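You operate a simulated robot arm through the tools that you are given. There is no shell and no other tool.

You are at the controls of a simulated robot arm. One attempt, no reset.

JOB
Strip the bare pallet: free both handled arms, casting and peg onto the short steel shelf.
Fine: take the peg that stands in the pallet; the other peg stays. Set down upright: silver casting, what you pick out.

It is judged by the outcome, as a careful person would: the job done as asked, and still so three seconds after it is handed in. It fails if anything else is knocked over, pushed out of place, dropped, spilled or broken.

ROBOT AND FRAMES
A 6-joint arm with a two-finger gripper, fixed in place. Base frame: the origin is at the foot of the arm, x ahead of it, y to its left, z up; the work surface is at about z = 92. Lengths are in cm, angles in rad, forces in N, time in s.
With the tool pointing down near the work surface it reaches from about 38 to 86 cm from the base axis. Its first joint turns from -2.897 to 2.897 rad. Payload 2.45 kg.
The TCP is the grasp point between the finger pads, 2 cm short of the fingertips. In the tool frame z runs along the fingers and y along their closing line. The gripper opens to 14 cm. The gripper's body begins 16.8 cm behind the TCP.
Orientation is told as [roll, pitch, yaw] about the base's x, y, z axes, in that order, counted from this pose: with the fingers straight down and closing along the base's y, the tool's x points along the base's -x, its y along +y and its z along -z.

CONTROLS
- The arm moves only by the tool servo_tool. Its arguments are lists of equal length, an entry for each row: "delta_pos": the shift along the base's x, y, z in cm, a list of three; "turn": the turn, a rotation vector about the base's x, y, z in rad, a list of three; "fingers": the opening, from 0 (shut) to 1 (fully open). In form: {"delta_pos": [[tx, ty, tz], ...], "turn": [[rx, ry, rz], ...], "fingers": [fingers, ...]}. A call has 1 to 20 rows; each row shifts and turns the commanded pose from where the row before left it. Rows are played at 5 a second. More than 5 cm and 0.15 rad between two rows, or a gripper value outside its range, and nothing of the call is played. A pose out of reach is approached as far as the arm can. The call stops where the force on the tool passes 40 N (or 10 N more than at its start, if that is more) or the arm is blocked; 0.2 s more then pass. Each finger travels about 4.5 cm/s and halts on what it meets, pressing with about 32 N; the grip force reading is that of the motor and also rises with nothing between the fingers. The clock runs only during rows and for 0.2 s after the last one: add rows that do not move to give the fingers time. It gives the time, the measured TCP pose, the force on the tool (base axes), the opening and the grip force at its end, in the units of the frame above (readings bear some noise), with the torque about the TCP (base axes, N m) and any sound that the robot's microphone picked up.
- Cameras (640 x 400 px; columns grow to the right, rows downward): "scene" is fixed at [4.94, 65.02, 164.25]; the picture's right is [-0.77, -0.63, 0.00], its down [-0.38, 0.46, -0.80] and it looks along [0.51, -0.62, -0.60] (base axes); focal length 312 px, centre (320, 200). "wrist" rides on the gripper at [7.8, 1.1, -20.9] in the tool frame; the picture's right is [-0.14, 0.99, 0.00], its down [-0.92, -0.13, -0.37] and it looks along [-0.37, -0.05, 0.93] (tool axes); focal length 280 px, centre (320, 200). There is no depth. A picture from a camera that has moved, and an enlarged one, comes with that camera's place and axes in the base frame and with its lens.
- grab_frame(camera): a new picture of that camera. It takes no simulated time.
- raise_lower(by): slides the trunk up (or, below 0, down) by that many cm; the arm rides with it, the base frame stays. It gives what a move gives, with no picture.
- enlarge(camera, box): a new picture of the part [left, top, right, bottom] of that camera's present view, enlarged. It takes no simulated time.
- hand_in(): hands the job in; it is judged then, once.

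Nothing tells you positions but the pictures and the camera data. Unless the task says otherwise, let go and move clear before handing in.

The tools are called as a command line: name --argument value ..., lists and objects as JSON in quotes. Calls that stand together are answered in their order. servo_tool: Moves the arm, as the interface text tells. Its arguments: {"type":"object","properties":{"delta_pos":{"type":"array"},"turn":{"type":"array"},"fingers":{"type":"array"}},"required":["delta_pos","turn","fingers"]} The other tools are called the same way: raise_lower (by) slides the trunk up or down; grab_frame (camera) takes a picture; enlarge (camera, box) takes an enlarged picture of a part of a camera's view; hand_in () hands the job in.

At the start:

```text
t: 0.0
eef_pos: [52.39, -36.23, 112.22]
tool_rot: [0.0, 0.001, 0.001]
wrist_force: [-0.8, 0.6, 0.2]
moment: [-0.02, 0.01, 0.0]
gripper_width: 14.03
gripper_force: 0.0
trunk travel left (down, up): [-10.0, 13.0]
```

scene: 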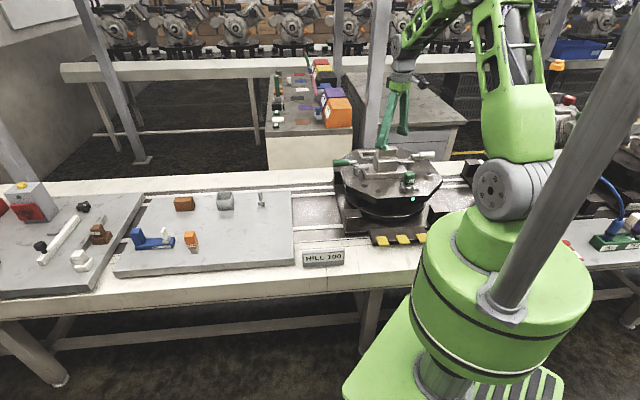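
wrist: 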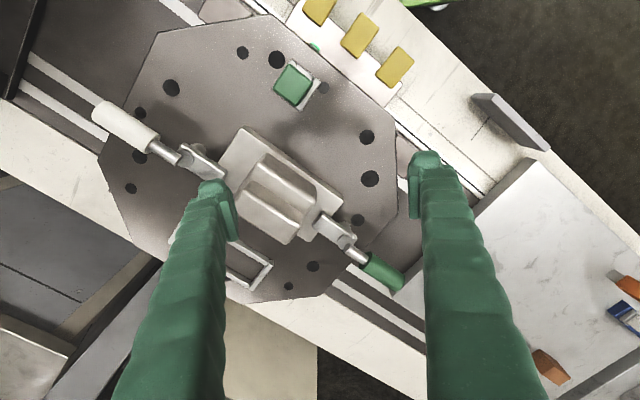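

I see a rotary octagonal pallet with a silver casting held by two handled clamp arms, and a marble-like plate with some parts further to the left. I'll look closer at the pallet, the shelf candidates and the pegs before moving.

enlarge --camera "scene" --box '[310, 120, 470, 250]'

enlarge --camera "scene" --box '[110, 170, 310, 290]'

enlarge --camera "scene" --box '[0, 170, 160, 300]'

enlarge --camera "scene" --box '[250, 40, 410, 150]'

enlarge --camera "wrist" --box '[80, 0, 420, 320]'

```text
3.08 times, centred on (390, 185) of scene
camera zoom: at [4.94, 65.02, 164.25], right [-0.77, -0.63, 0.0], down [-0.38, 0.46, -0.8], along [0.51, -0.62, -0.6], focal length 961 px, centre (105, 246)
```

zoom: 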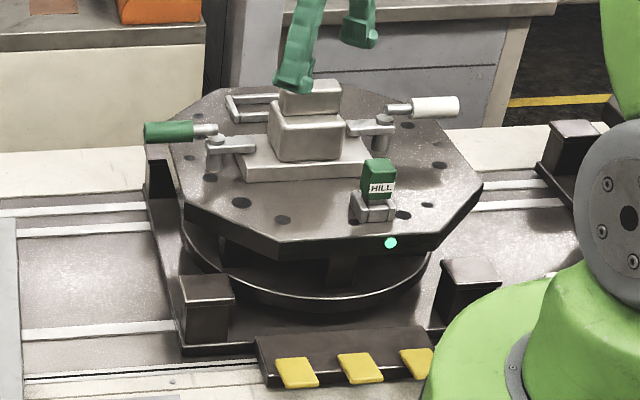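

```text
3.20 times, centred on (210, 230) of scene
camera zoom: at [4.94, 65.02, 164.25], right [-0.77, -0.63, 0.0], down [-0.38, 0.46, -0.8], along [0.51, -0.62, -0.6], focal length 1000 px, centre (672, 104)
```

zoom: 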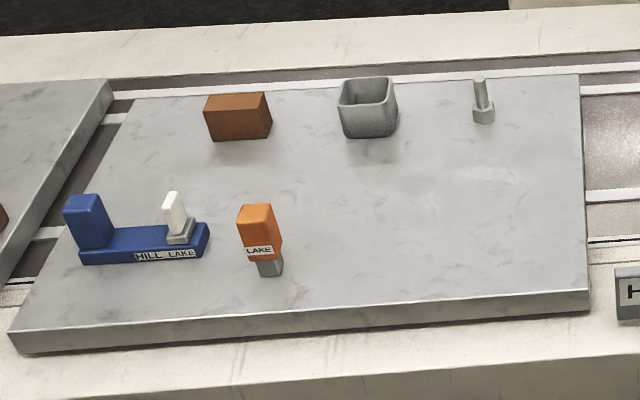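

```text
3.08 times, centred on (80, 235) of scene
camera zoom: at [4.94, 65.02, 164.25], right [-0.77, -0.63, 0.0], down [-0.38, 0.46, -0.8], along [0.51, -0.62, -0.6], focal length 961 px, centre (1058, 92)
```

zoom: 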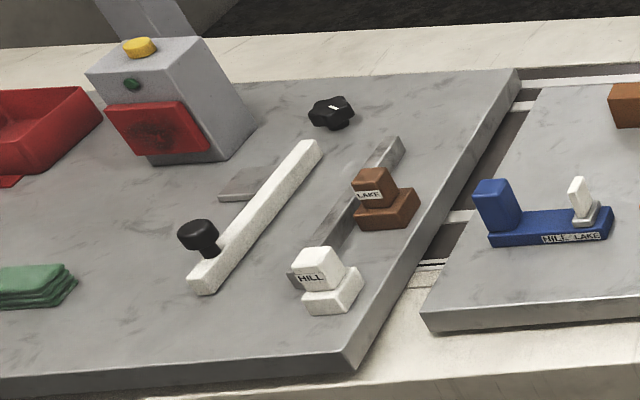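

```text
3.64 times, centred on (330, 95) of scene
camera zoom: at [4.94, 65.02, 164.25], right [-0.77, -0.63, 0.0], down [-0.38, 0.46, -0.8], along [0.51, -0.62, -0.6], focal length 1136 px, centre (284, 582)
```

zoom: 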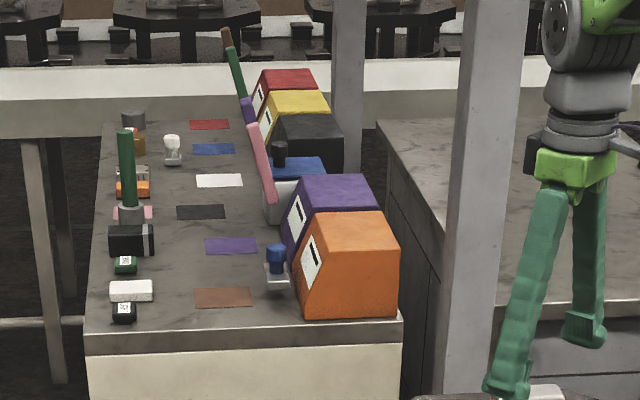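

```text
1.25 times, centred on (250, 160) of wrist
camera zoom: at [44.65, -35.2, 133.03], right [0.14, 0.99, 0.0], down [0.92, -0.13, 0.37], along [0.37, -0.05, -0.93], focal length 350 px, centre (408, 250)
```

zoom: 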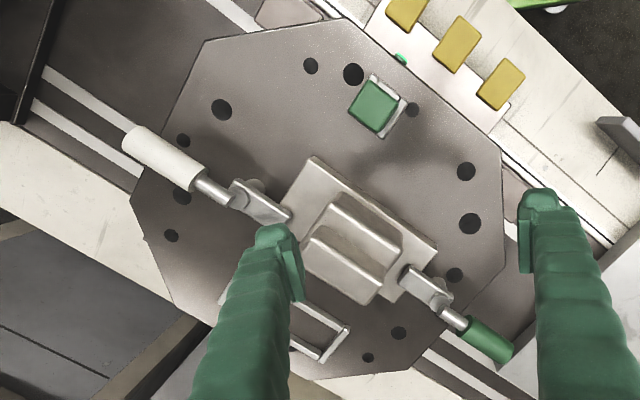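

The octagonal pallet seems to be around (55,-42), with the steel-grey plate around (80,25). I'll look at the sign, the right side of the scene and the pegs before deciding which shelf is meant.

enlarge --camera "scene" --box '[290, 235, 360, 279]'

enlarge --camera "scene" --box '[540, 60, 640, 260]'

enlarge --camera "scene" --box '[335, 135, 445, 205]'

enlarge --camera "scene" --box '[395, 150, 425, 195]'

enlarge --camera "wrist" --box '[80, 80, 260, 200]'

enlarge --camera "wrist" --box '[200, 120, 420, 300]'

enlarge --camera "wrist" --box '[220, 20, 400, 140]'

```text
9.09 times, centred on (325, 257) of scene
camera zoom: at [4.94, 65.02, 164.25], right [-0.77, -0.63, 0.0], down [-0.38, 0.46, -0.8], along [0.51, -0.62, -0.6], focal length 2840 px, centre (274, -318)
```

zoom: 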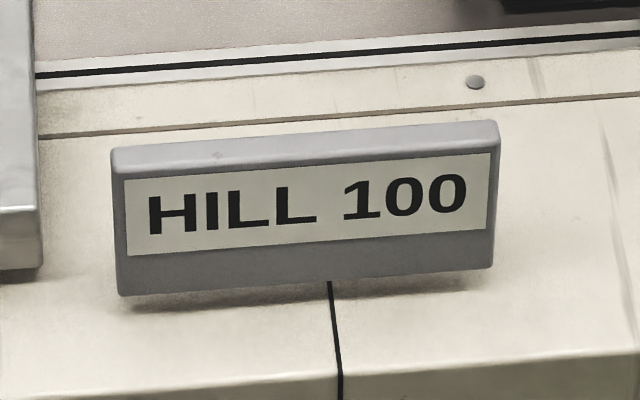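

```text
2.00 times, centred on (590, 160) of scene
camera zoom: at [4.94, 65.02, 164.25], right [-0.77, -0.63, 0.0], down [-0.38, 0.46, -0.8], along [0.51, -0.62, -0.6], focal length 625 px, centre (-220, 280)
```

zoom: 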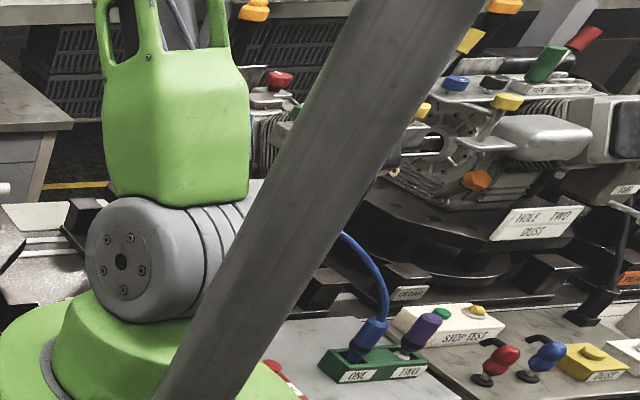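

```text
5.71 times, centred on (390, 170) of scene
camera zoom: at [4.94, 65.02, 164.25], right [-0.77, -0.63, 0.0], down [-0.38, 0.46, -0.8], along [0.51, -0.62, -0.6], focal length 1785 px, centre (-80, 371)
```

zoom: 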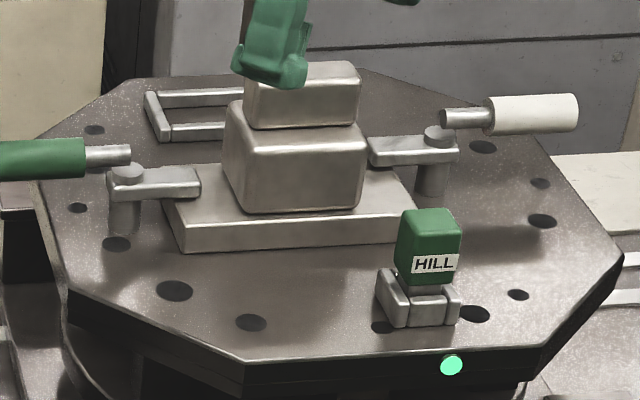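

```text
8.89 times, centred on (410, 172) of scene
camera zoom: at [4.94, 65.02, 164.25], right [-0.77, -0.63, 0.0], down [-0.38, 0.46, -0.8], along [0.51, -0.62, -0.6], focal length 2777 px, centre (-480, 444)
```

zoom: 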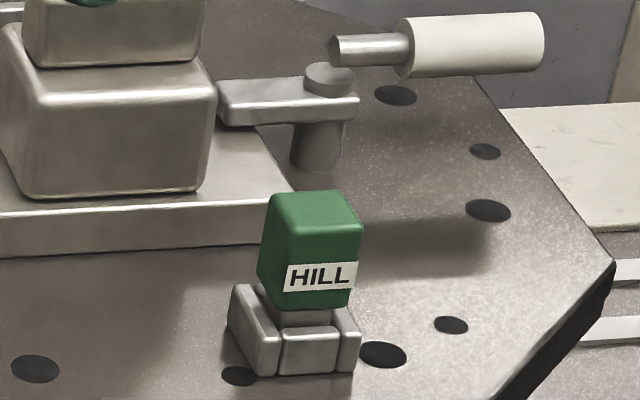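

```text
3.33 times, centred on (170, 140) of wrist
camera zoom: at [44.65, -35.2, 133.03], right [0.14, 0.99, 0.0], down [0.92, -0.13, 0.37], along [0.37, -0.05, -0.93], focal length 935 px, centre (820, 400)
```

zoom: 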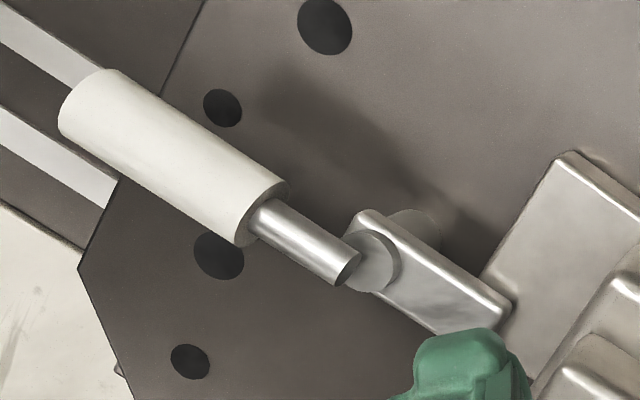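

```text
2.22 times, centred on (310, 210) of wrist
camera zoom: at [44.65, -35.2, 133.03], right [0.14, 0.99, 0.0], down [0.92, -0.13, 0.37], along [0.37, -0.05, -0.93], focal length 623 px, centre (342, 178)
```

zoom: 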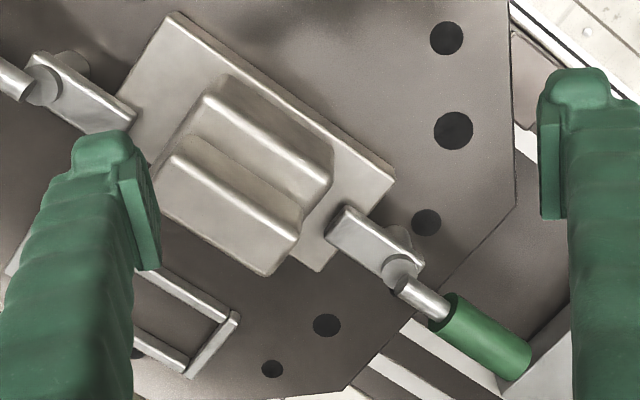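

```text
3.33 times, centred on (310, 80) of wrist
camera zoom: at [44.65, -35.2, 133.03], right [0.14, 0.99, 0.0], down [0.92, -0.13, 0.37], along [0.37, -0.05, -0.93], focal length 935 px, centre (353, 600)
```

zoom: 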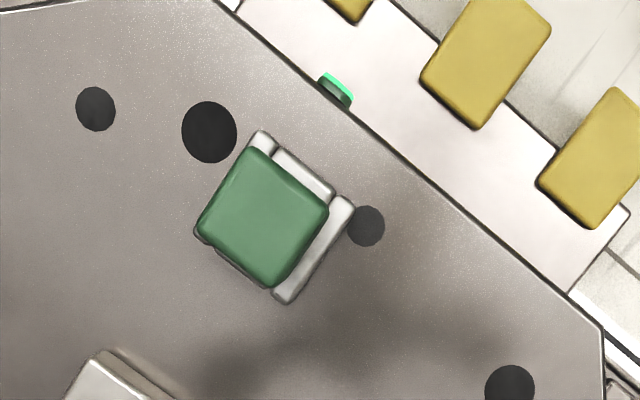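

The pallet's peg is the green one labelled HILL, sitting in a silver nest. Two post clamps with white and green handles hold the casting's base. Next I'll lift the arm straight up for a wider view.

servo_tool --delta_pos '[[0, 0, 4], [0, 0, 4], [0, 0, 4], [0, 0, 4], [0, 0, 4], [0, 0, 0]]' --turn '[[0, 0, 0], [0, 0, 0], [0, 0, 0], [0, 0, 0], [0, 0, 0], [0, 0, 0]]' --fingers '[1, 1, 1, 1, 1, 1]'

grab_frame --camera "wrist"

grab_frame --camera "scene"

```text
t: 1.4
eef_pos: [52.58, -36.06, 131.96]
tool_rot: [0.001, -0.001, 0.0]
wrist_force: [0.0, -0.3, -1.0]
moment: [0.03, 0.04, 0.0]
gripper_width: 14.02
gripper_force: 0.0
trunk travel left (down, up): [-10.0, 13.0]
```

```text
taken
camera wrist: at [44.72, -34.96, 152.94], right [0.14, 0.99, 0.0], down [0.92, -0.13, 0.37], along [0.36, -0.05, -0.93], focal length 280 px, centre (320, 200)
```

wrist: 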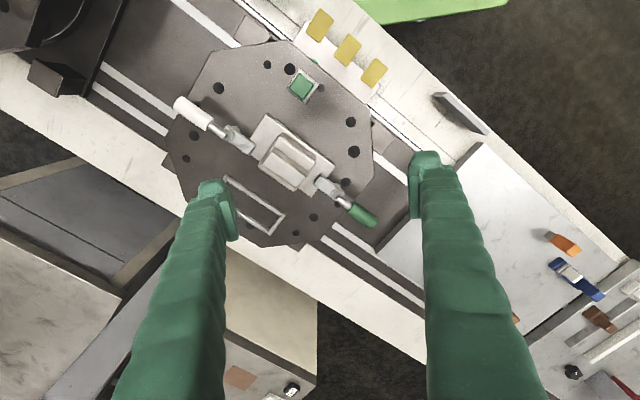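

```text
taken
```

scene: 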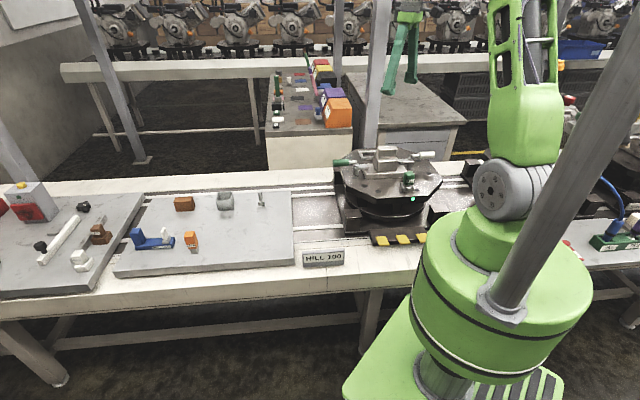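

The view from higher up helps. I put the pallet top at about z=92 and the green peg at about (44,-38). Next I'll swing right at a safe height to see whether there is another steel shelf on that side.

servo_tool --delta_pos '[[-3, -2, 1], [-3, -2, 1], [-3, -2, 1], [-3, -2, 1], [-3, -2, 1], [-3, -1.5, 0], [-3, -1.5, 0], [-3, -1.5, 0], [-3, -1, 0], [-3, -1, 0], [-3, -1, 0], [0, 0, 0]]' --turn '[[0, 0, -0.1], [0, 0, -0.1], [0, 0, -0.1], [0, 0, -0.1], [0, 0, -0.1], [0, 0, -0.1], [0, 0, -0.1], [0, 0, -0.1], [0, 0, -0.1], [0, 0, -0.1], [0, 0, -0.1], [0, 0, 0]]' --fingers '[1, 1, 1, 1, 1, 1, 1, 1, 1, 1, 1, 1]'

grab_frame --camera "wrist"

grab_frame --camera "scene"

```text
t: 4.0
eef_pos: [19.57, -53.85, 137.33]
tool_rot: [0.0, 0.0, -1.101]
wrist_force: [0.2, -0.6, 0.0]
moment: [0.01, 0.01, -0.02]
gripper_width: 14.02
gripper_force: 0.1
trunk travel left (down, up): [-10.0, 13.0]
```

```text
taken
camera wrist: at [16.95, -46.53, 158.2], right [0.95, 0.33, 0.0], down [0.3, -0.88, 0.37], along [0.12, -0.35, -0.93], focal length 280 px, centre (320, 200)
```

wrist: 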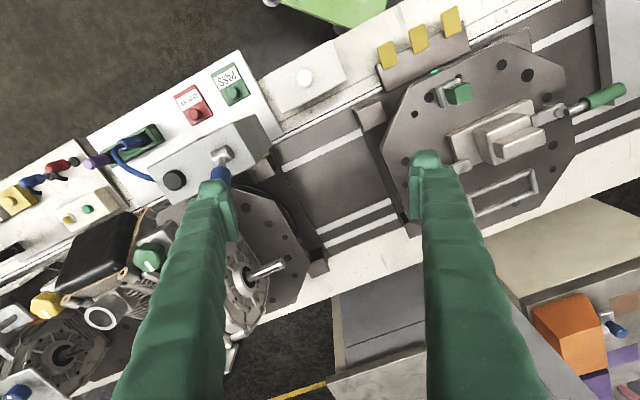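

```text
taken
```

scene: 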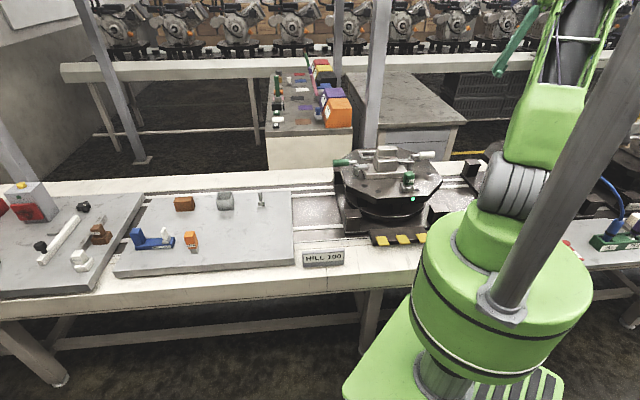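

On the right I see control boxes and another pallet with machinery. I'll zoom in to read the labels and check for a shelf.

enlarge --camera "wrist" --box '[80, 30, 380, 230]'

enlarge --camera "wrist" --box '[360, 30, 640, 230]'

enlarge --camera "wrist" --box '[0, 130, 320, 400]'

```text
2.00 times, centred on (230, 130) of wrist
camera zoom: at [16.95, -46.53, 158.2], right [0.95, 0.33, 0.0], down [0.3, -0.88, 0.37], along [0.12, -0.35, -0.93], focal length 561 px, centre (500, 340)
```

zoom: 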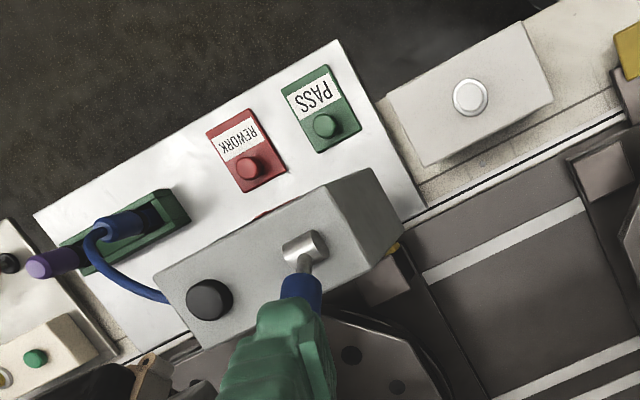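

```text
2.00 times, centred on (500, 130) of wrist
camera zoom: at [16.95, -46.53, 158.2], right [0.95, 0.33, 0.0], down [0.3, -0.88, 0.37], along [0.12, -0.35, -0.93], focal length 561 px, centre (-40, 340)
```

zoom: 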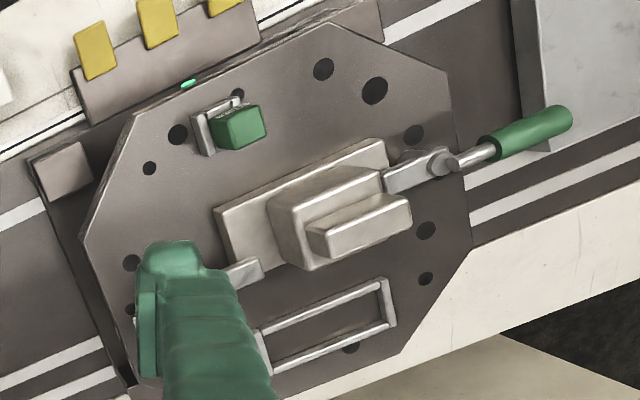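

```text
1.48 times, centred on (160, 265) of wrist
camera zoom: at [16.95, -46.53, 158.2], right [0.95, 0.33, 0.0], down [0.3, -0.88, 0.37], along [0.12, -0.35, -0.93], focal length 415 px, centre (557, 104)
```

zoom: 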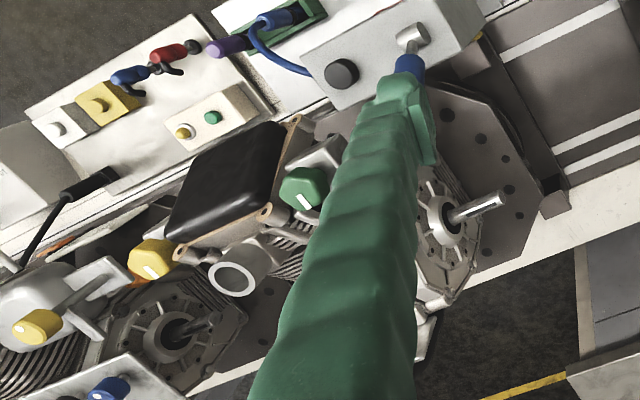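

No shelf on the right, only a test bench and controls. I'll swing over to the left plates and inspect them.

servo_tool --delta_pos '[[4, 2, 0], [4, 2, 0], [4, 2, 0], [4, 2, 0], [4, 2, 0], [4, 2, 0], [4, 3, 0], [3, 3.5, 0], [3, 3.5, 0], [3, 3.5, 0], [3, 3.5, 0], [1, 4.5, 0], [1, 4.5, 0], [0, 4.5, 0], [0, 4.5, 0], [0, 4.5, 0], [0, 4.5, 0], [0, 4.5, 0], [0, 0, 0]]' --turn '[[0, 0, 0.1], [0, 0, 0.1], [0, 0, 0.1], [0, 0, 0.1], [0, 0, 0.1], [0, 0, 0.1], [0, 0, 0.1], [0, 0, 0.1], [0, 0, 0.1], [0, 0, 0.1], [0, 0, 0.1], [0, 0, 0.1], [0, 0, 0.1], [0, 0, 0.1], [0, 0, 0.1], [0, 0, 0.1], [0, 0, 0.1], [0, 0, 0.1], [0, 0, 0]]' --fingers '[1, 1, 1, 1, 1, 1, 1, 1, 1, 1, 1, 1, 1, 1, 1, 1, 1, 1, 1]'

grab_frame --camera "wrist"

grab_frame --camera "scene"

```text
t: 8.0
eef_pos: [61.38, 6.82, 137.28]
tool_rot: [0.0, 0.0, 0.702]
wrist_force: [-0.3, -0.7, -0.7]
moment: [0.0, -0.01, 0.01]
gripper_width: 14.02
gripper_force: 0.0
trunk travel left (down, up): [-10.0, 13.0]
```

```text
taken
camera wrist: at [54.83, 2.51, 158.11], right [-0.53, 0.85, 0.0], down [0.79, 0.5, 0.37], along [0.31, 0.2, -0.93], focal length 280 px, centre (320, 200)
```

wrist: 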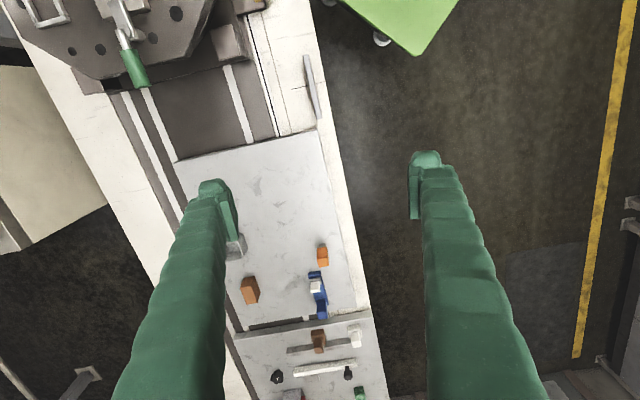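

```text
taken
```

scene: 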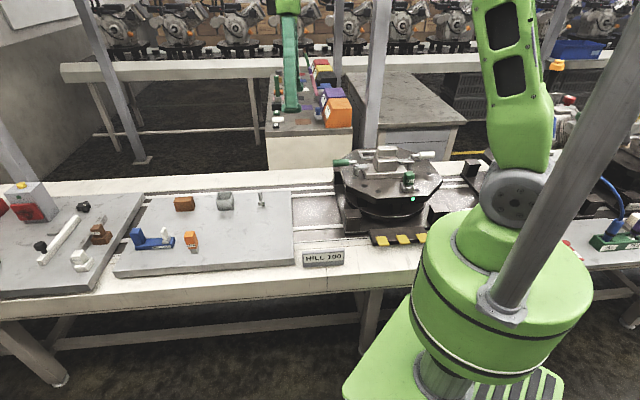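

The middle plate runs from about (78,-5) toward (100,45), and the left plate is beyond it. I'll zoom in on both.

enlarge --camera "wrist" --box '[170, 120, 430, 330]'

enlarge --camera "wrist" --box '[210, 220, 430, 400]'

enlarge --camera "scene" --box '[110, 180, 210, 260]'

enlarge --camera "scene" --box '[200, 180, 300, 250]'

```text
1.90 times, centred on (300, 225) of wrist
camera zoom: at [54.83, 2.51, 158.11], right [-0.53, 0.85, 0.0], down [0.79, 0.5, 0.37], along [0.31, 0.2, -0.93], focal length 534 px, centre (358, 152)
```

zoom: 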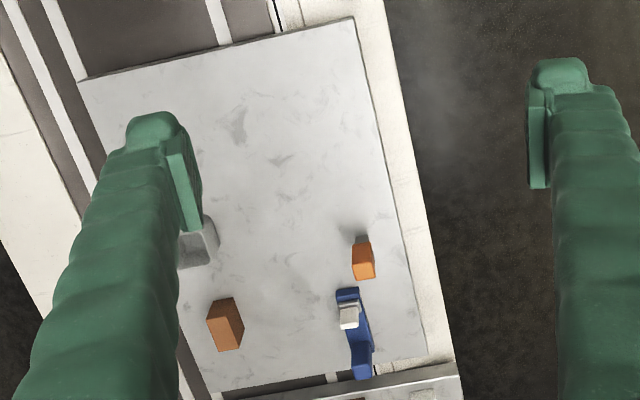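

```text
2.22 times, centred on (320, 310) of wrist
camera zoom: at [54.83, 2.51, 158.11], right [-0.53, 0.85, 0.0], down [0.79, 0.5, 0.37], along [0.31, 0.2, -0.93], focal length 623 px, centre (320, -44)
```

zoom: 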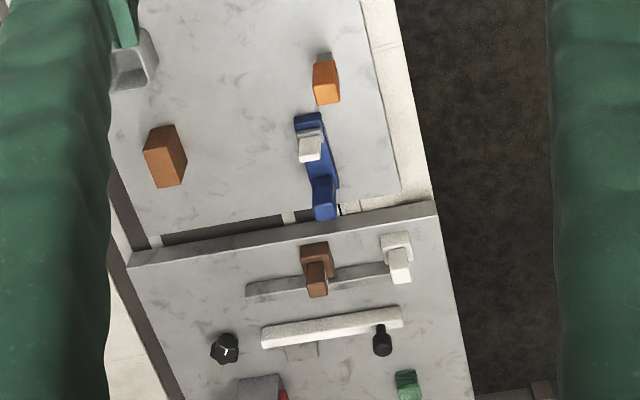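

```text
5.00 times, centred on (160, 220) of scene
camera zoom: at [4.94, 65.02, 164.25], right [-0.77, -0.63, 0.0], down [-0.38, 0.46, -0.8], along [0.51, -0.62, -0.6], focal length 1562 px, centre (1120, 100)
```

zoom: 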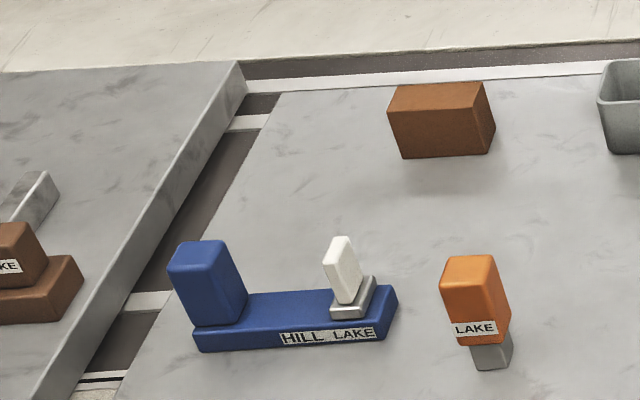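

```text
5.71 times, centred on (250, 215) of scene
camera zoom: at [4.94, 65.02, 164.25], right [-0.77, -0.63, 0.0], down [-0.38, 0.46, -0.8], along [0.51, -0.62, -0.6], focal length 1785 px, centre (720, 114)
```

zoom: 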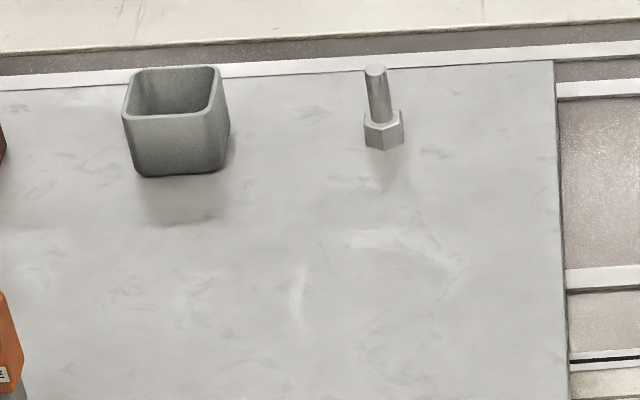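

The middle plate is lower and shorter than the left one, and the other peg (orange, LAKE) stands on it, so I take it to be the short steel shelf. Next I'll study the casting and clamps with the arm out of the way.

enlarge --camera "scene" --box '[355, 140, 425, 185]'

enlarge --camera "scene" --box '[325, 145, 375, 180]'

enlarge --camera "scene" --box '[395, 140, 445, 175]'

```text
8.89 times, centred on (390, 162) of scene
camera zoom: at [4.94, 65.02, 164.25], right [-0.77, -0.63, 0.0], down [-0.38, 0.46, -0.8], along [0.51, -0.62, -0.6], focal length 2777 px, centre (-302, 533)
```

zoom: 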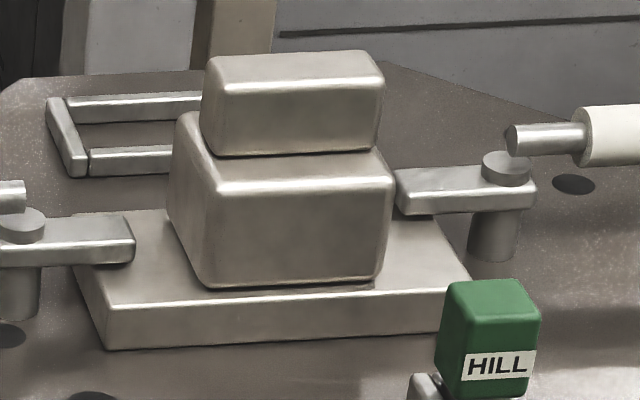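

```text
11.43 times, centred on (350, 162) of scene
camera zoom: at [4.94, 65.02, 164.25], right [-0.77, -0.63, 0.0], down [-0.38, 0.46, -0.8], along [0.51, -0.62, -0.6], focal length 3570 px, centre (-23, 629)
```

zoom: 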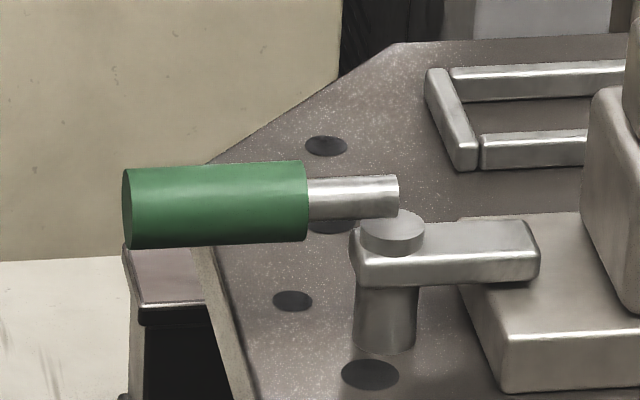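

```text
11.43 times, centred on (420, 158) of scene
camera zoom: at [4.94, 65.02, 164.25], right [-0.77, -0.63, 0.0], down [-0.38, 0.46, -0.8], along [0.51, -0.62, -0.6], focal length 3570 px, centre (-823, 686)
```

zoom: 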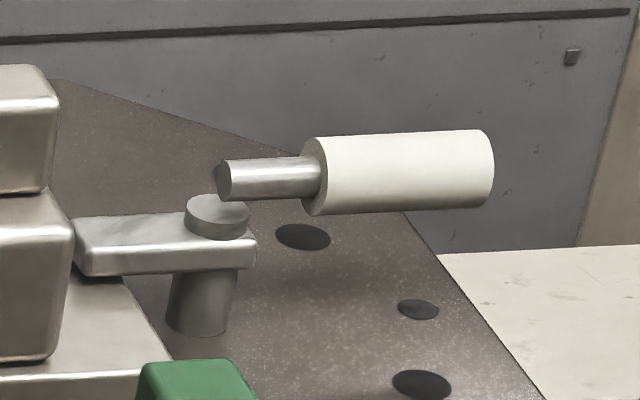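

The clamps are vertical posts with a strap arm and a raised horizontal handle. The casting's top is near (58,-44,103). I'll move over the casting with the fingers lined up to it for accurate measurements.

servo_tool --delta_pos '[[0, -4, 0], [0, -4, 0], [0, -4, 0], [0, -4, 0], [0, -4, 0], [-0.5, -4, -1], [-0.5, -4, -1], [-0.5, -4, -1], [-0.5, -4, -1], [-0.5, -4, -2], [-0.5, -4, -2], [-0.5, -4, -2], [0, -3, -2], [0, 0, -3], [0, 0, 0]]' --turn '[[0, 0, 0.01], [0, 0, 0.01], [0, 0, 0.01], [0, 0, 0.01], [0, 0, 0.01], [0, 0, 0.01], [0, 0, 0.01], [0, 0, 0.01], [0, 0, 0.01], [0, 0, 0], [0, 0, 0], [0, 0, 0], [0, 0, 0], [0, 0, 0], [0, 0, 0]]' --fingers '[1, 1, 1, 1, 1, 1, 1, 1, 1, 1, 1, 1, 1, 1, 1]'

grab_frame --camera "wrist"

grab_frame --camera "scene"

```text
t: 11.2
eef_pos: [57.85, -44.21, 122.09]
tool_rot: [-0.001, -0.001, 0.789]
wrist_force: [-0.3, 0.0, 0.2]
moment: [0.01, 0.02, 0.03]
gripper_width: 13.99
gripper_force: 0.2
trunk travel left (down, up): [-10.0, 13.0]
```

```text
taken
camera wrist: at [51.66, -49.03, 143.03], right [-0.61, 0.79, 0.0], down [0.74, 0.56, 0.37], along [0.29, 0.22, -0.93], focal length 280 px, centre (320, 200)
```

wrist: 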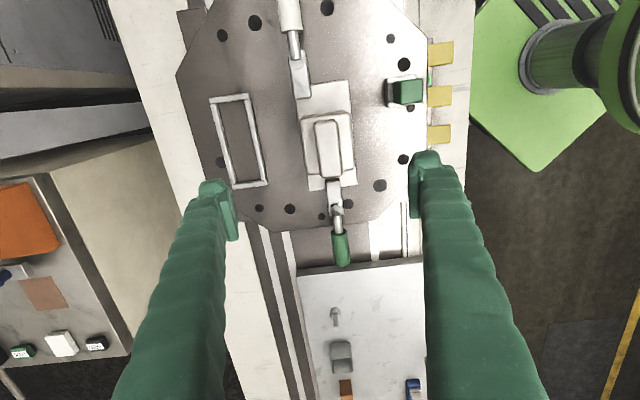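

```text
taken
```

scene: 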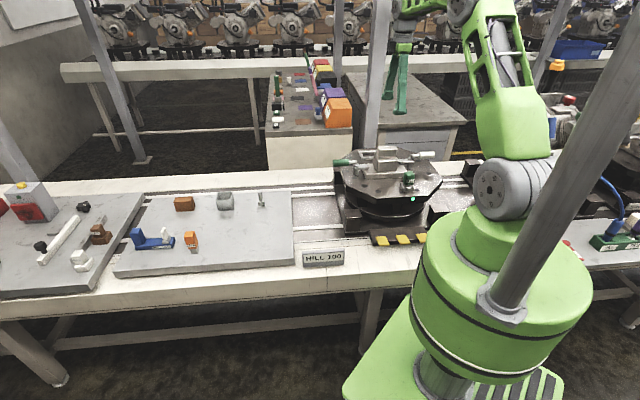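

I now have a straight look along the clamps. I'll zoom in for measurement.

enlarge --camera "wrist" --box '[260, 60, 400, 200]'

enlarge --camera "wrist" --box '[250, 0, 350, 110]'

enlarge --camera "wrist" --box '[290, 160, 390, 280]'

enlarge --camera "wrist" --box '[360, 40, 460, 140]'

enlarge --camera "wrist" --box '[280, 250, 440, 400]'

```text
2.86 times, centred on (330, 130) of wrist
camera zoom: at [51.66, -49.03, 143.03], right [-0.61, 0.79, 0.0], down [0.74, 0.56, 0.37], along [0.29, 0.22, -0.93], focal length 801 px, centre (291, 400)
```

zoom: 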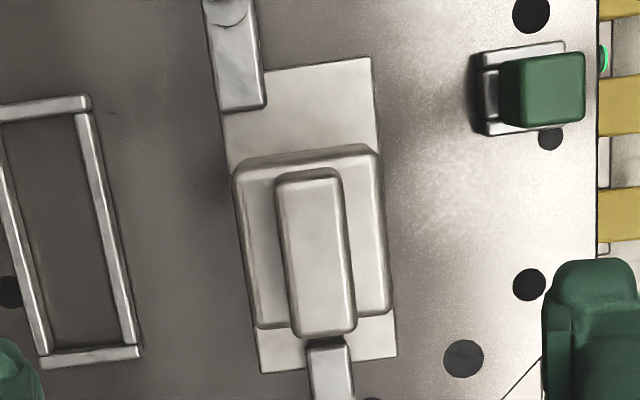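

```text
3.64 times, centred on (300, 55) of wrist
camera zoom: at [51.66, -49.03, 143.03], right [-0.61, 0.79, 0.0], down [0.74, 0.56, 0.37], along [0.29, 0.22, -0.93], focal length 1020 px, centre (393, 727)
```

zoom: 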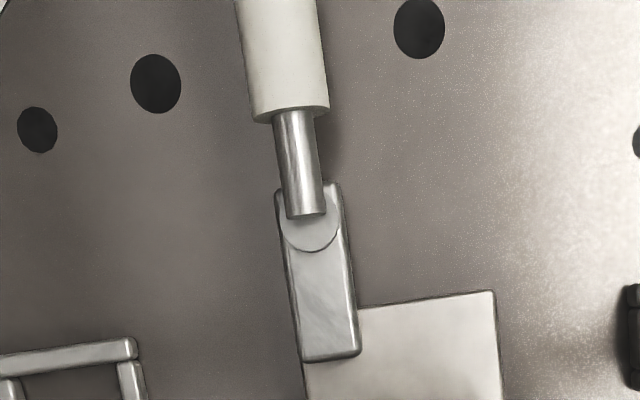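

```text
3.33 times, centred on (340, 220) of wrist
camera zoom: at [51.66, -49.03, 143.03], right [-0.61, 0.79, 0.0], down [0.74, 0.56, 0.37], along [0.29, 0.22, -0.93], focal length 935 px, centre (253, 133)
```

zoom: 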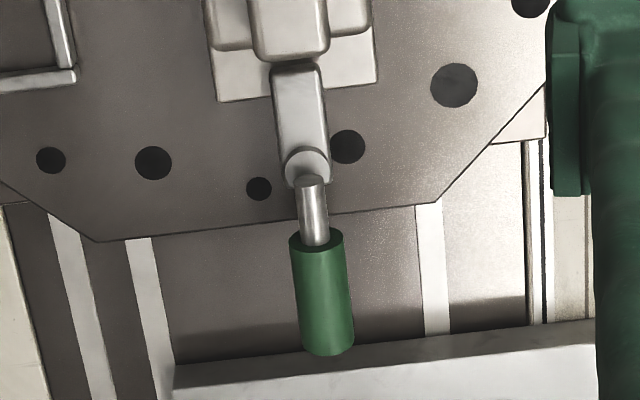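

```text
4.00 times, centred on (410, 90) of wrist
camera zoom: at [51.66, -49.03, 143.03], right [-0.61, 0.79, 0.0], down [0.74, 0.56, 0.37], along [0.29, 0.22, -0.93], focal length 1122 px, centre (-40, 640)
```

zoom: 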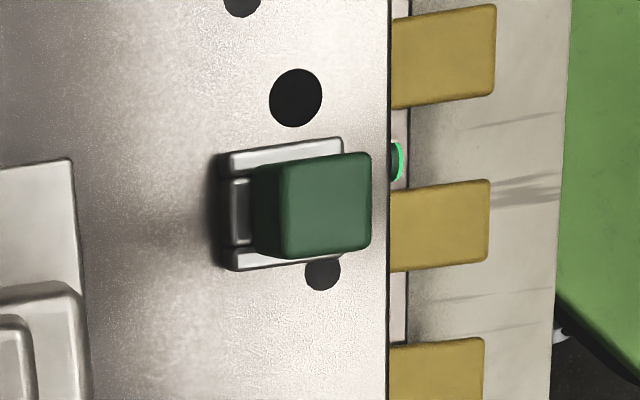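

```text
2.67 times, centred on (360, 325) of wrist
camera zoom: at [51.66, -49.03, 143.03], right [-0.61, 0.79, 0.0], down [0.74, 0.56, 0.37], along [0.29, 0.22, -0.93], focal length 748 px, centre (213, -133)
```

zoom: 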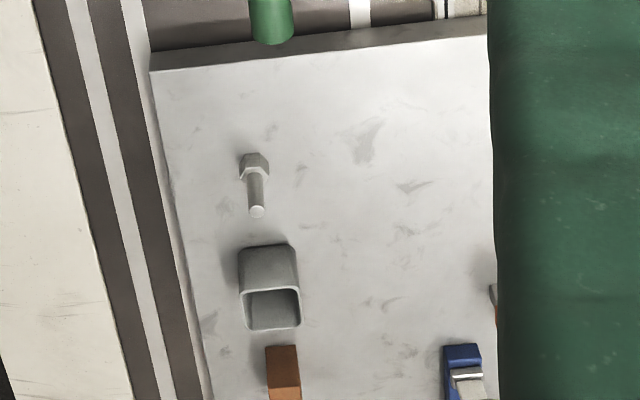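

The casting is about 18×8.7 cm, centred at (57.4,-43.0), with its long axis at 45°. The white clamp pivots near (50.6,-54.3) and the green one near (66.3,-34.2), with handles at about z=97.4. I'll move above the white handle first.

servo_tool --delta_pos '[[-2.43, -3.04, -2], [-2.43, -3.04, -2], [-2.43, -3.04, -2], [-2.43, -3.04, -2], [-2.43, -3.04, -2], [0, 0, 0], [0, 0, 0]]' --turn '[[0, 0, 0], [0, 0, 0], [0, 0, 0], [0, 0, 0], [0, 0, 0], [0, 0, 0], [0, 0, 0]]' --fingers '[0.45, 0.45, 0.45, 0.45, 0.45, 0.45, 0.45]'

grab_frame --camera "wrist"

enlarge --camera "scene" --box '[330, 120, 470, 210]'

```text
t: 12.8
eef_pos: [45.92, -59.3, 112.09]
tool_rot: [-0.001, 0.001, 0.791]
wrist_force: [-0.5, 0.1, 0.3]
moment: [-0.03, -0.05, -0.02]
gripper_width: 6.28
gripper_force: 0.1
trunk travel left (down, up): [-10.0, 13.0]
```

```text
taken
camera wrist: at [39.72, -64.16, 133.07], right [-0.61, 0.79, 0.0], down [0.74, 0.56, 0.37], along [0.29, 0.22, -0.93], focal length 280 px, centre (320, 200)
```

wrist: 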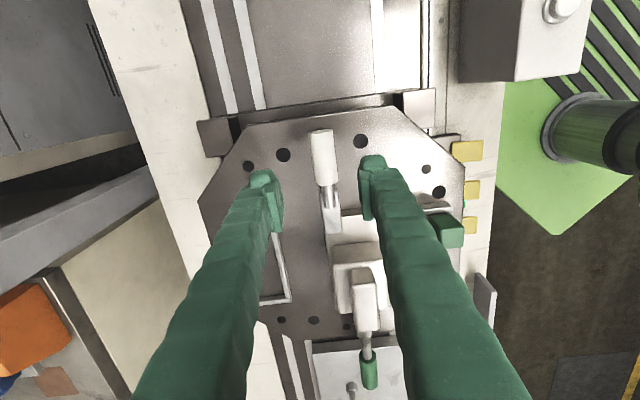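

```text
4.44 times, centred on (400, 165) of scene
camera zoom: at [4.94, 65.02, 164.25], right [-0.77, -0.63, 0.0], down [-0.38, 0.46, -0.8], along [0.51, -0.62, -0.6], focal length 1388 px, centre (-36, 356)
```

zoom: 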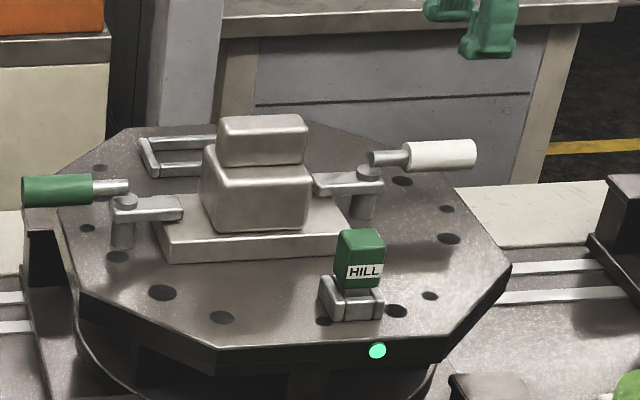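

The white grip lies centred between the fingers. I'll lower straight to handle height, straddling it loosely.

servo_tool --delta_pos '[[0, 0, -4], [0, 0, -4], [0, 0, -4], [0, 0, -2.6], [0, 0, 0]]' --turn '[[0, 0, 0], [0, 0, 0], [0, 0, 0], [0, 0, 0], [0, 0, 0]]' --fingers '[0.45, 0.45, 0.45, 0.45, 0.45]'

grab_frame --camera "wrist"

enlarge --camera "scene" --box '[360, 110, 500, 210]'

```text
t: 14.0
eef_pos: [45.76, -59.49, 97.54]
tool_rot: [-0.001, 0.001, 0.79]
wrist_force: [0.8, -0.1, 0.4]
moment: [0.0, -0.02, -0.01]
gripper_width: 6.32
gripper_force: 0.0
trunk travel left (down, up): [-10.0, 13.0]
```

```text
taken
camera wrist: at [39.63, -64.24, 118.46], right [-0.61, 0.79, 0.0], down [0.74, 0.56, 0.37], along [0.29, 0.22, -0.93], focal length 280 px, centre (320, 200)
```

wrist: 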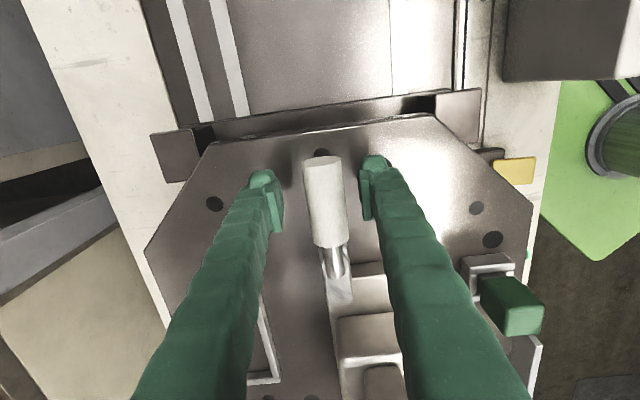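

```text
4.00 times, centred on (430, 160) of scene
camera zoom: at [4.94, 65.02, 164.25], right [-0.77, -0.63, 0.0], down [-0.38, 0.46, -0.8], along [0.51, -0.62, -0.6], focal length 1250 px, centre (-120, 360)
```

zoom: 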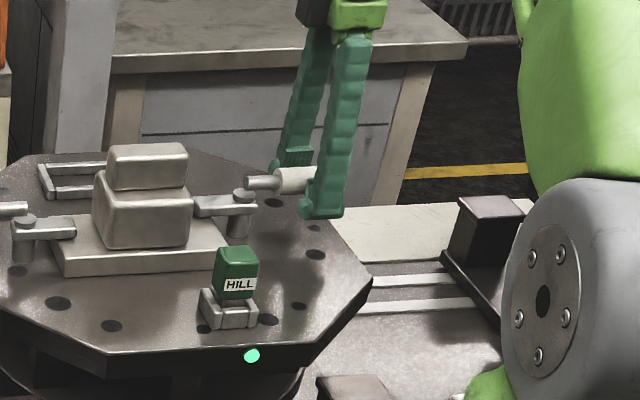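

The fingers straddle the white handle. I'll narrow the gap and gently swing it about its post, handle toward the robot side so the arm tip leaves the casting's rear corner, and watch the force.

servo_tool --delta_pos '[[0, 0, 0], [0, 0, 0], [-0.495, 0.504, 0], [-0.443, 0.552, 0], [-0.385, 0.592, 0], [-0.324, 0.628, 0], [0, 0, 0]]' --turn '[[0, 0, 0], [0, 0, 0], [0, 0, -0.1], [0, 0, -0.1], [0, 0, -0.1], [0, 0, -0.1], [0, 0, 0]]' --fingers '[0.27, 0.27, 0.27, 0.27, 0.27, 0.27, 0.27]'

grab_frame --camera "wrist"

enlarge --camera "scene" --box '[360, 110, 500, 210]'

```text
t: 15.6
eef_pos: [44.24, -57.21, 97.61]
tool_rot: [0.0, 0.001, 0.39]
wrist_force: [1.6, -3.4, 0.2]
moment: [-0.02, 0.01, 0.05]
gripper_width: 3.96
gripper_force: 1.1
trunk travel left (down, up): [-10.0, 13.0]
```

```text
taken
camera wrist: at [36.52, -59.25, 118.4], right [-0.25, 0.97, 0.0], down [0.9, 0.23, 0.37], along [0.36, 0.09, -0.93], focal length 280 px, centre (320, 200)
```

wrist: 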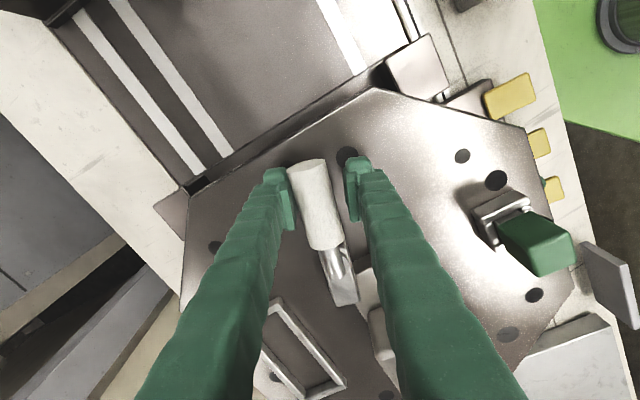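

```text
4.00 times, centred on (430, 160) of scene
camera zoom: at [4.94, 65.02, 164.25], right [-0.77, -0.63, 0.0], down [-0.38, 0.46, -0.8], along [0.51, -0.62, -0.6], focal length 1250 px, centre (-120, 360)
```

zoom: 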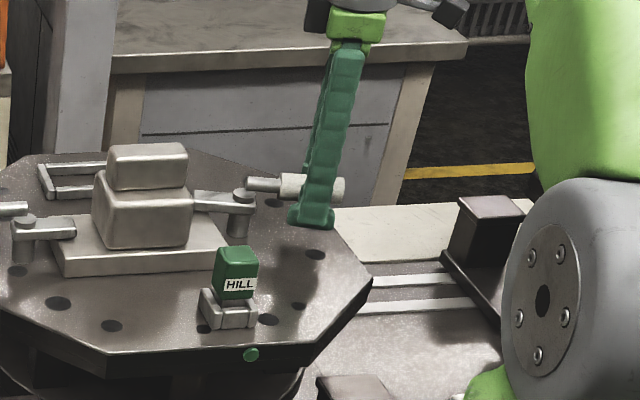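

The clamp swings freely at about 4 N, and the pallet lamp went out, so this clamp is releasing. I'll continue the arc to roughly 90°.

servo_tool --delta_pos '[[-0.26, 0.657, 0], [-0.193, 0.68, 0], [-0.124, 0.696, 0], [-0.054, 0.704, 0], [0.017, 0.707, 0], [0.087, 0.701, 0], [0.157, 0.689, 0], [0.225, 0.671, 0], [0.29, 0.644, 0], [0.353, 0.611, 0], [0.413, 0.574, 0], [0.468, 0.53, 0], [0, 0, 0]]' --turn '[[0, 0, -0.1], [0, 0, -0.1], [0, 0, -0.1], [0, 0, -0.1], [0, 0, -0.1], [0, 0, -0.1], [0, 0, -0.1], [0, 0, -0.1], [0, 0, -0.1], [0, 0, -0.1], [0, 0, -0.1], [0, 0, -0.1], [0, 0, 0]]' --fingers '[0.27, 0.27, 0.27, 0.27, 0.27, 0.27, 0.27, 0.27, 0.27, 0.27, 0.27, 0.27, 0.27]'

grab_frame --camera "wrist"

enlarge --camera "scene" --box '[360, 110, 500, 210]'

```text
t: 18.4
eef_pos: [45.52, -49.59, 97.42]
tool_rot: [-0.001, -0.001, -0.81]
wrist_force: [-7.6, -20.9, 0.8]
moment: [0.03, -0.21, 0.6]
gripper_width: 4.99
gripper_force: 9.4
trunk travel left (down, up): [-10.0, 13.0]
```

```text
taken
camera wrist: at [40.93, -43.21, 118.4], right [0.81, 0.58, 0.0], down [0.54, -0.76, 0.37], along [0.22, -0.3, -0.93], focal length 280 px, centre (320, 200)
```

wrist: 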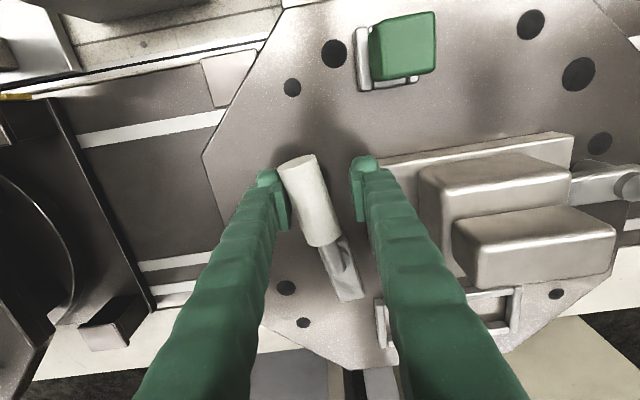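

```text
4.00 times, centred on (430, 160) of scene
camera zoom: at [4.94, 65.02, 164.25], right [-0.77, -0.63, 0.0], down [-0.38, 0.46, -0.8], along [0.51, -0.62, -0.6], focal length 1250 px, centre (-120, 360)
```

zoom: 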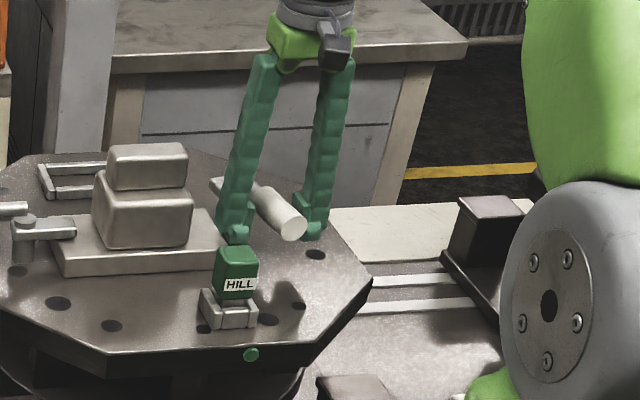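

The handle reached its stop at roughly 80° of swing, shown by the force rise to 22 N. I'll back off a touch, open, and rise.

servo_tool --delta_pos '[[-0.45, -0.5, 0], [0, 0, 0], [0, 0, 0], [0, 0, 0]]' --turn '[[0, 0, 0.1], [0, 0, 0], [0, 0, 0], [0, 0, 0]]' --fingers '[0.36, 0.45, 0.45, 0.45]'

servo_tool --delta_pos '[[0, 0, 4], [0, 0, 4], [0, 0, 4], [0, 0, 4], [0, 0, 0]]' --turn '[[0, 0, 0], [0, 0, 0], [0, 0, 0], [0, 0, 0], [0, 0, 0]]' --fingers '[0.45, 0.45, 0.45, 0.45, 0.45]'

grab_frame --camera "wrist"

enlarge --camera "scene" --box '[330, 120, 470, 210]'

```text
t: 19.4
eef_pos: [45.18, -49.72, 97.48]
tool_rot: [-0.002, 0.0, -0.712]
wrist_force: [-0.2, 0.3, 0.9]
moment: [-0.01, 0.02, 0.0]
gripper_width: 6.26
gripper_force: 0.0
trunk travel left (down, up): [-10.0, 13.0]
```

```text
t: 20.6
eef_pos: [45.1, -50.09, 113.54]
tool_rot: [0.001, 0.0, -0.709]
wrist_force: [-0.1, 0.2, -0.6]
moment: [0.01, -0.03, 0.01]
gripper_width: 6.29
gripper_force: 0.2
trunk travel left (down, up): [-10.0, 13.0]
```

```text
taken
camera wrist: at [39.92, -44.17, 134.42], right [0.75, 0.66, 0.0], down [0.61, -0.7, 0.37], along [0.24, -0.28, -0.93], focal length 280 px, centre (320, 200)
```

wrist: 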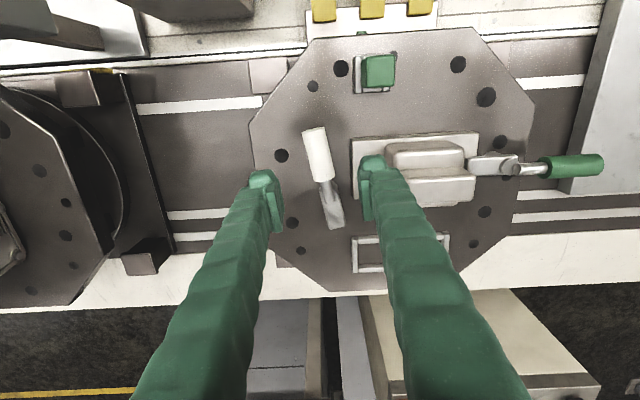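

```text
4.44 times, centred on (400, 165) of scene
camera zoom: at [4.94, 65.02, 164.25], right [-0.77, -0.63, 0.0], down [-0.38, 0.46, -0.8], along [0.51, -0.62, -0.6], focal length 1388 px, centre (-36, 356)
```

zoom: 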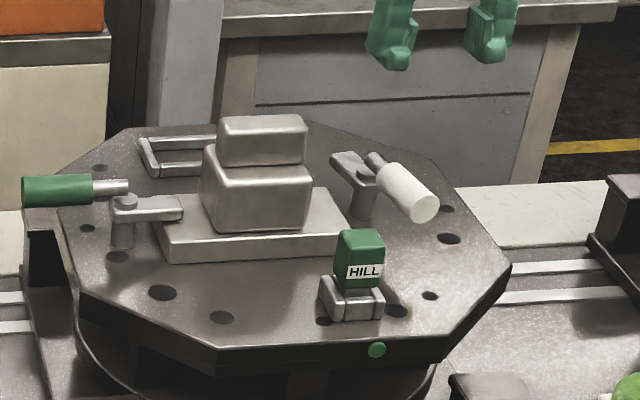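

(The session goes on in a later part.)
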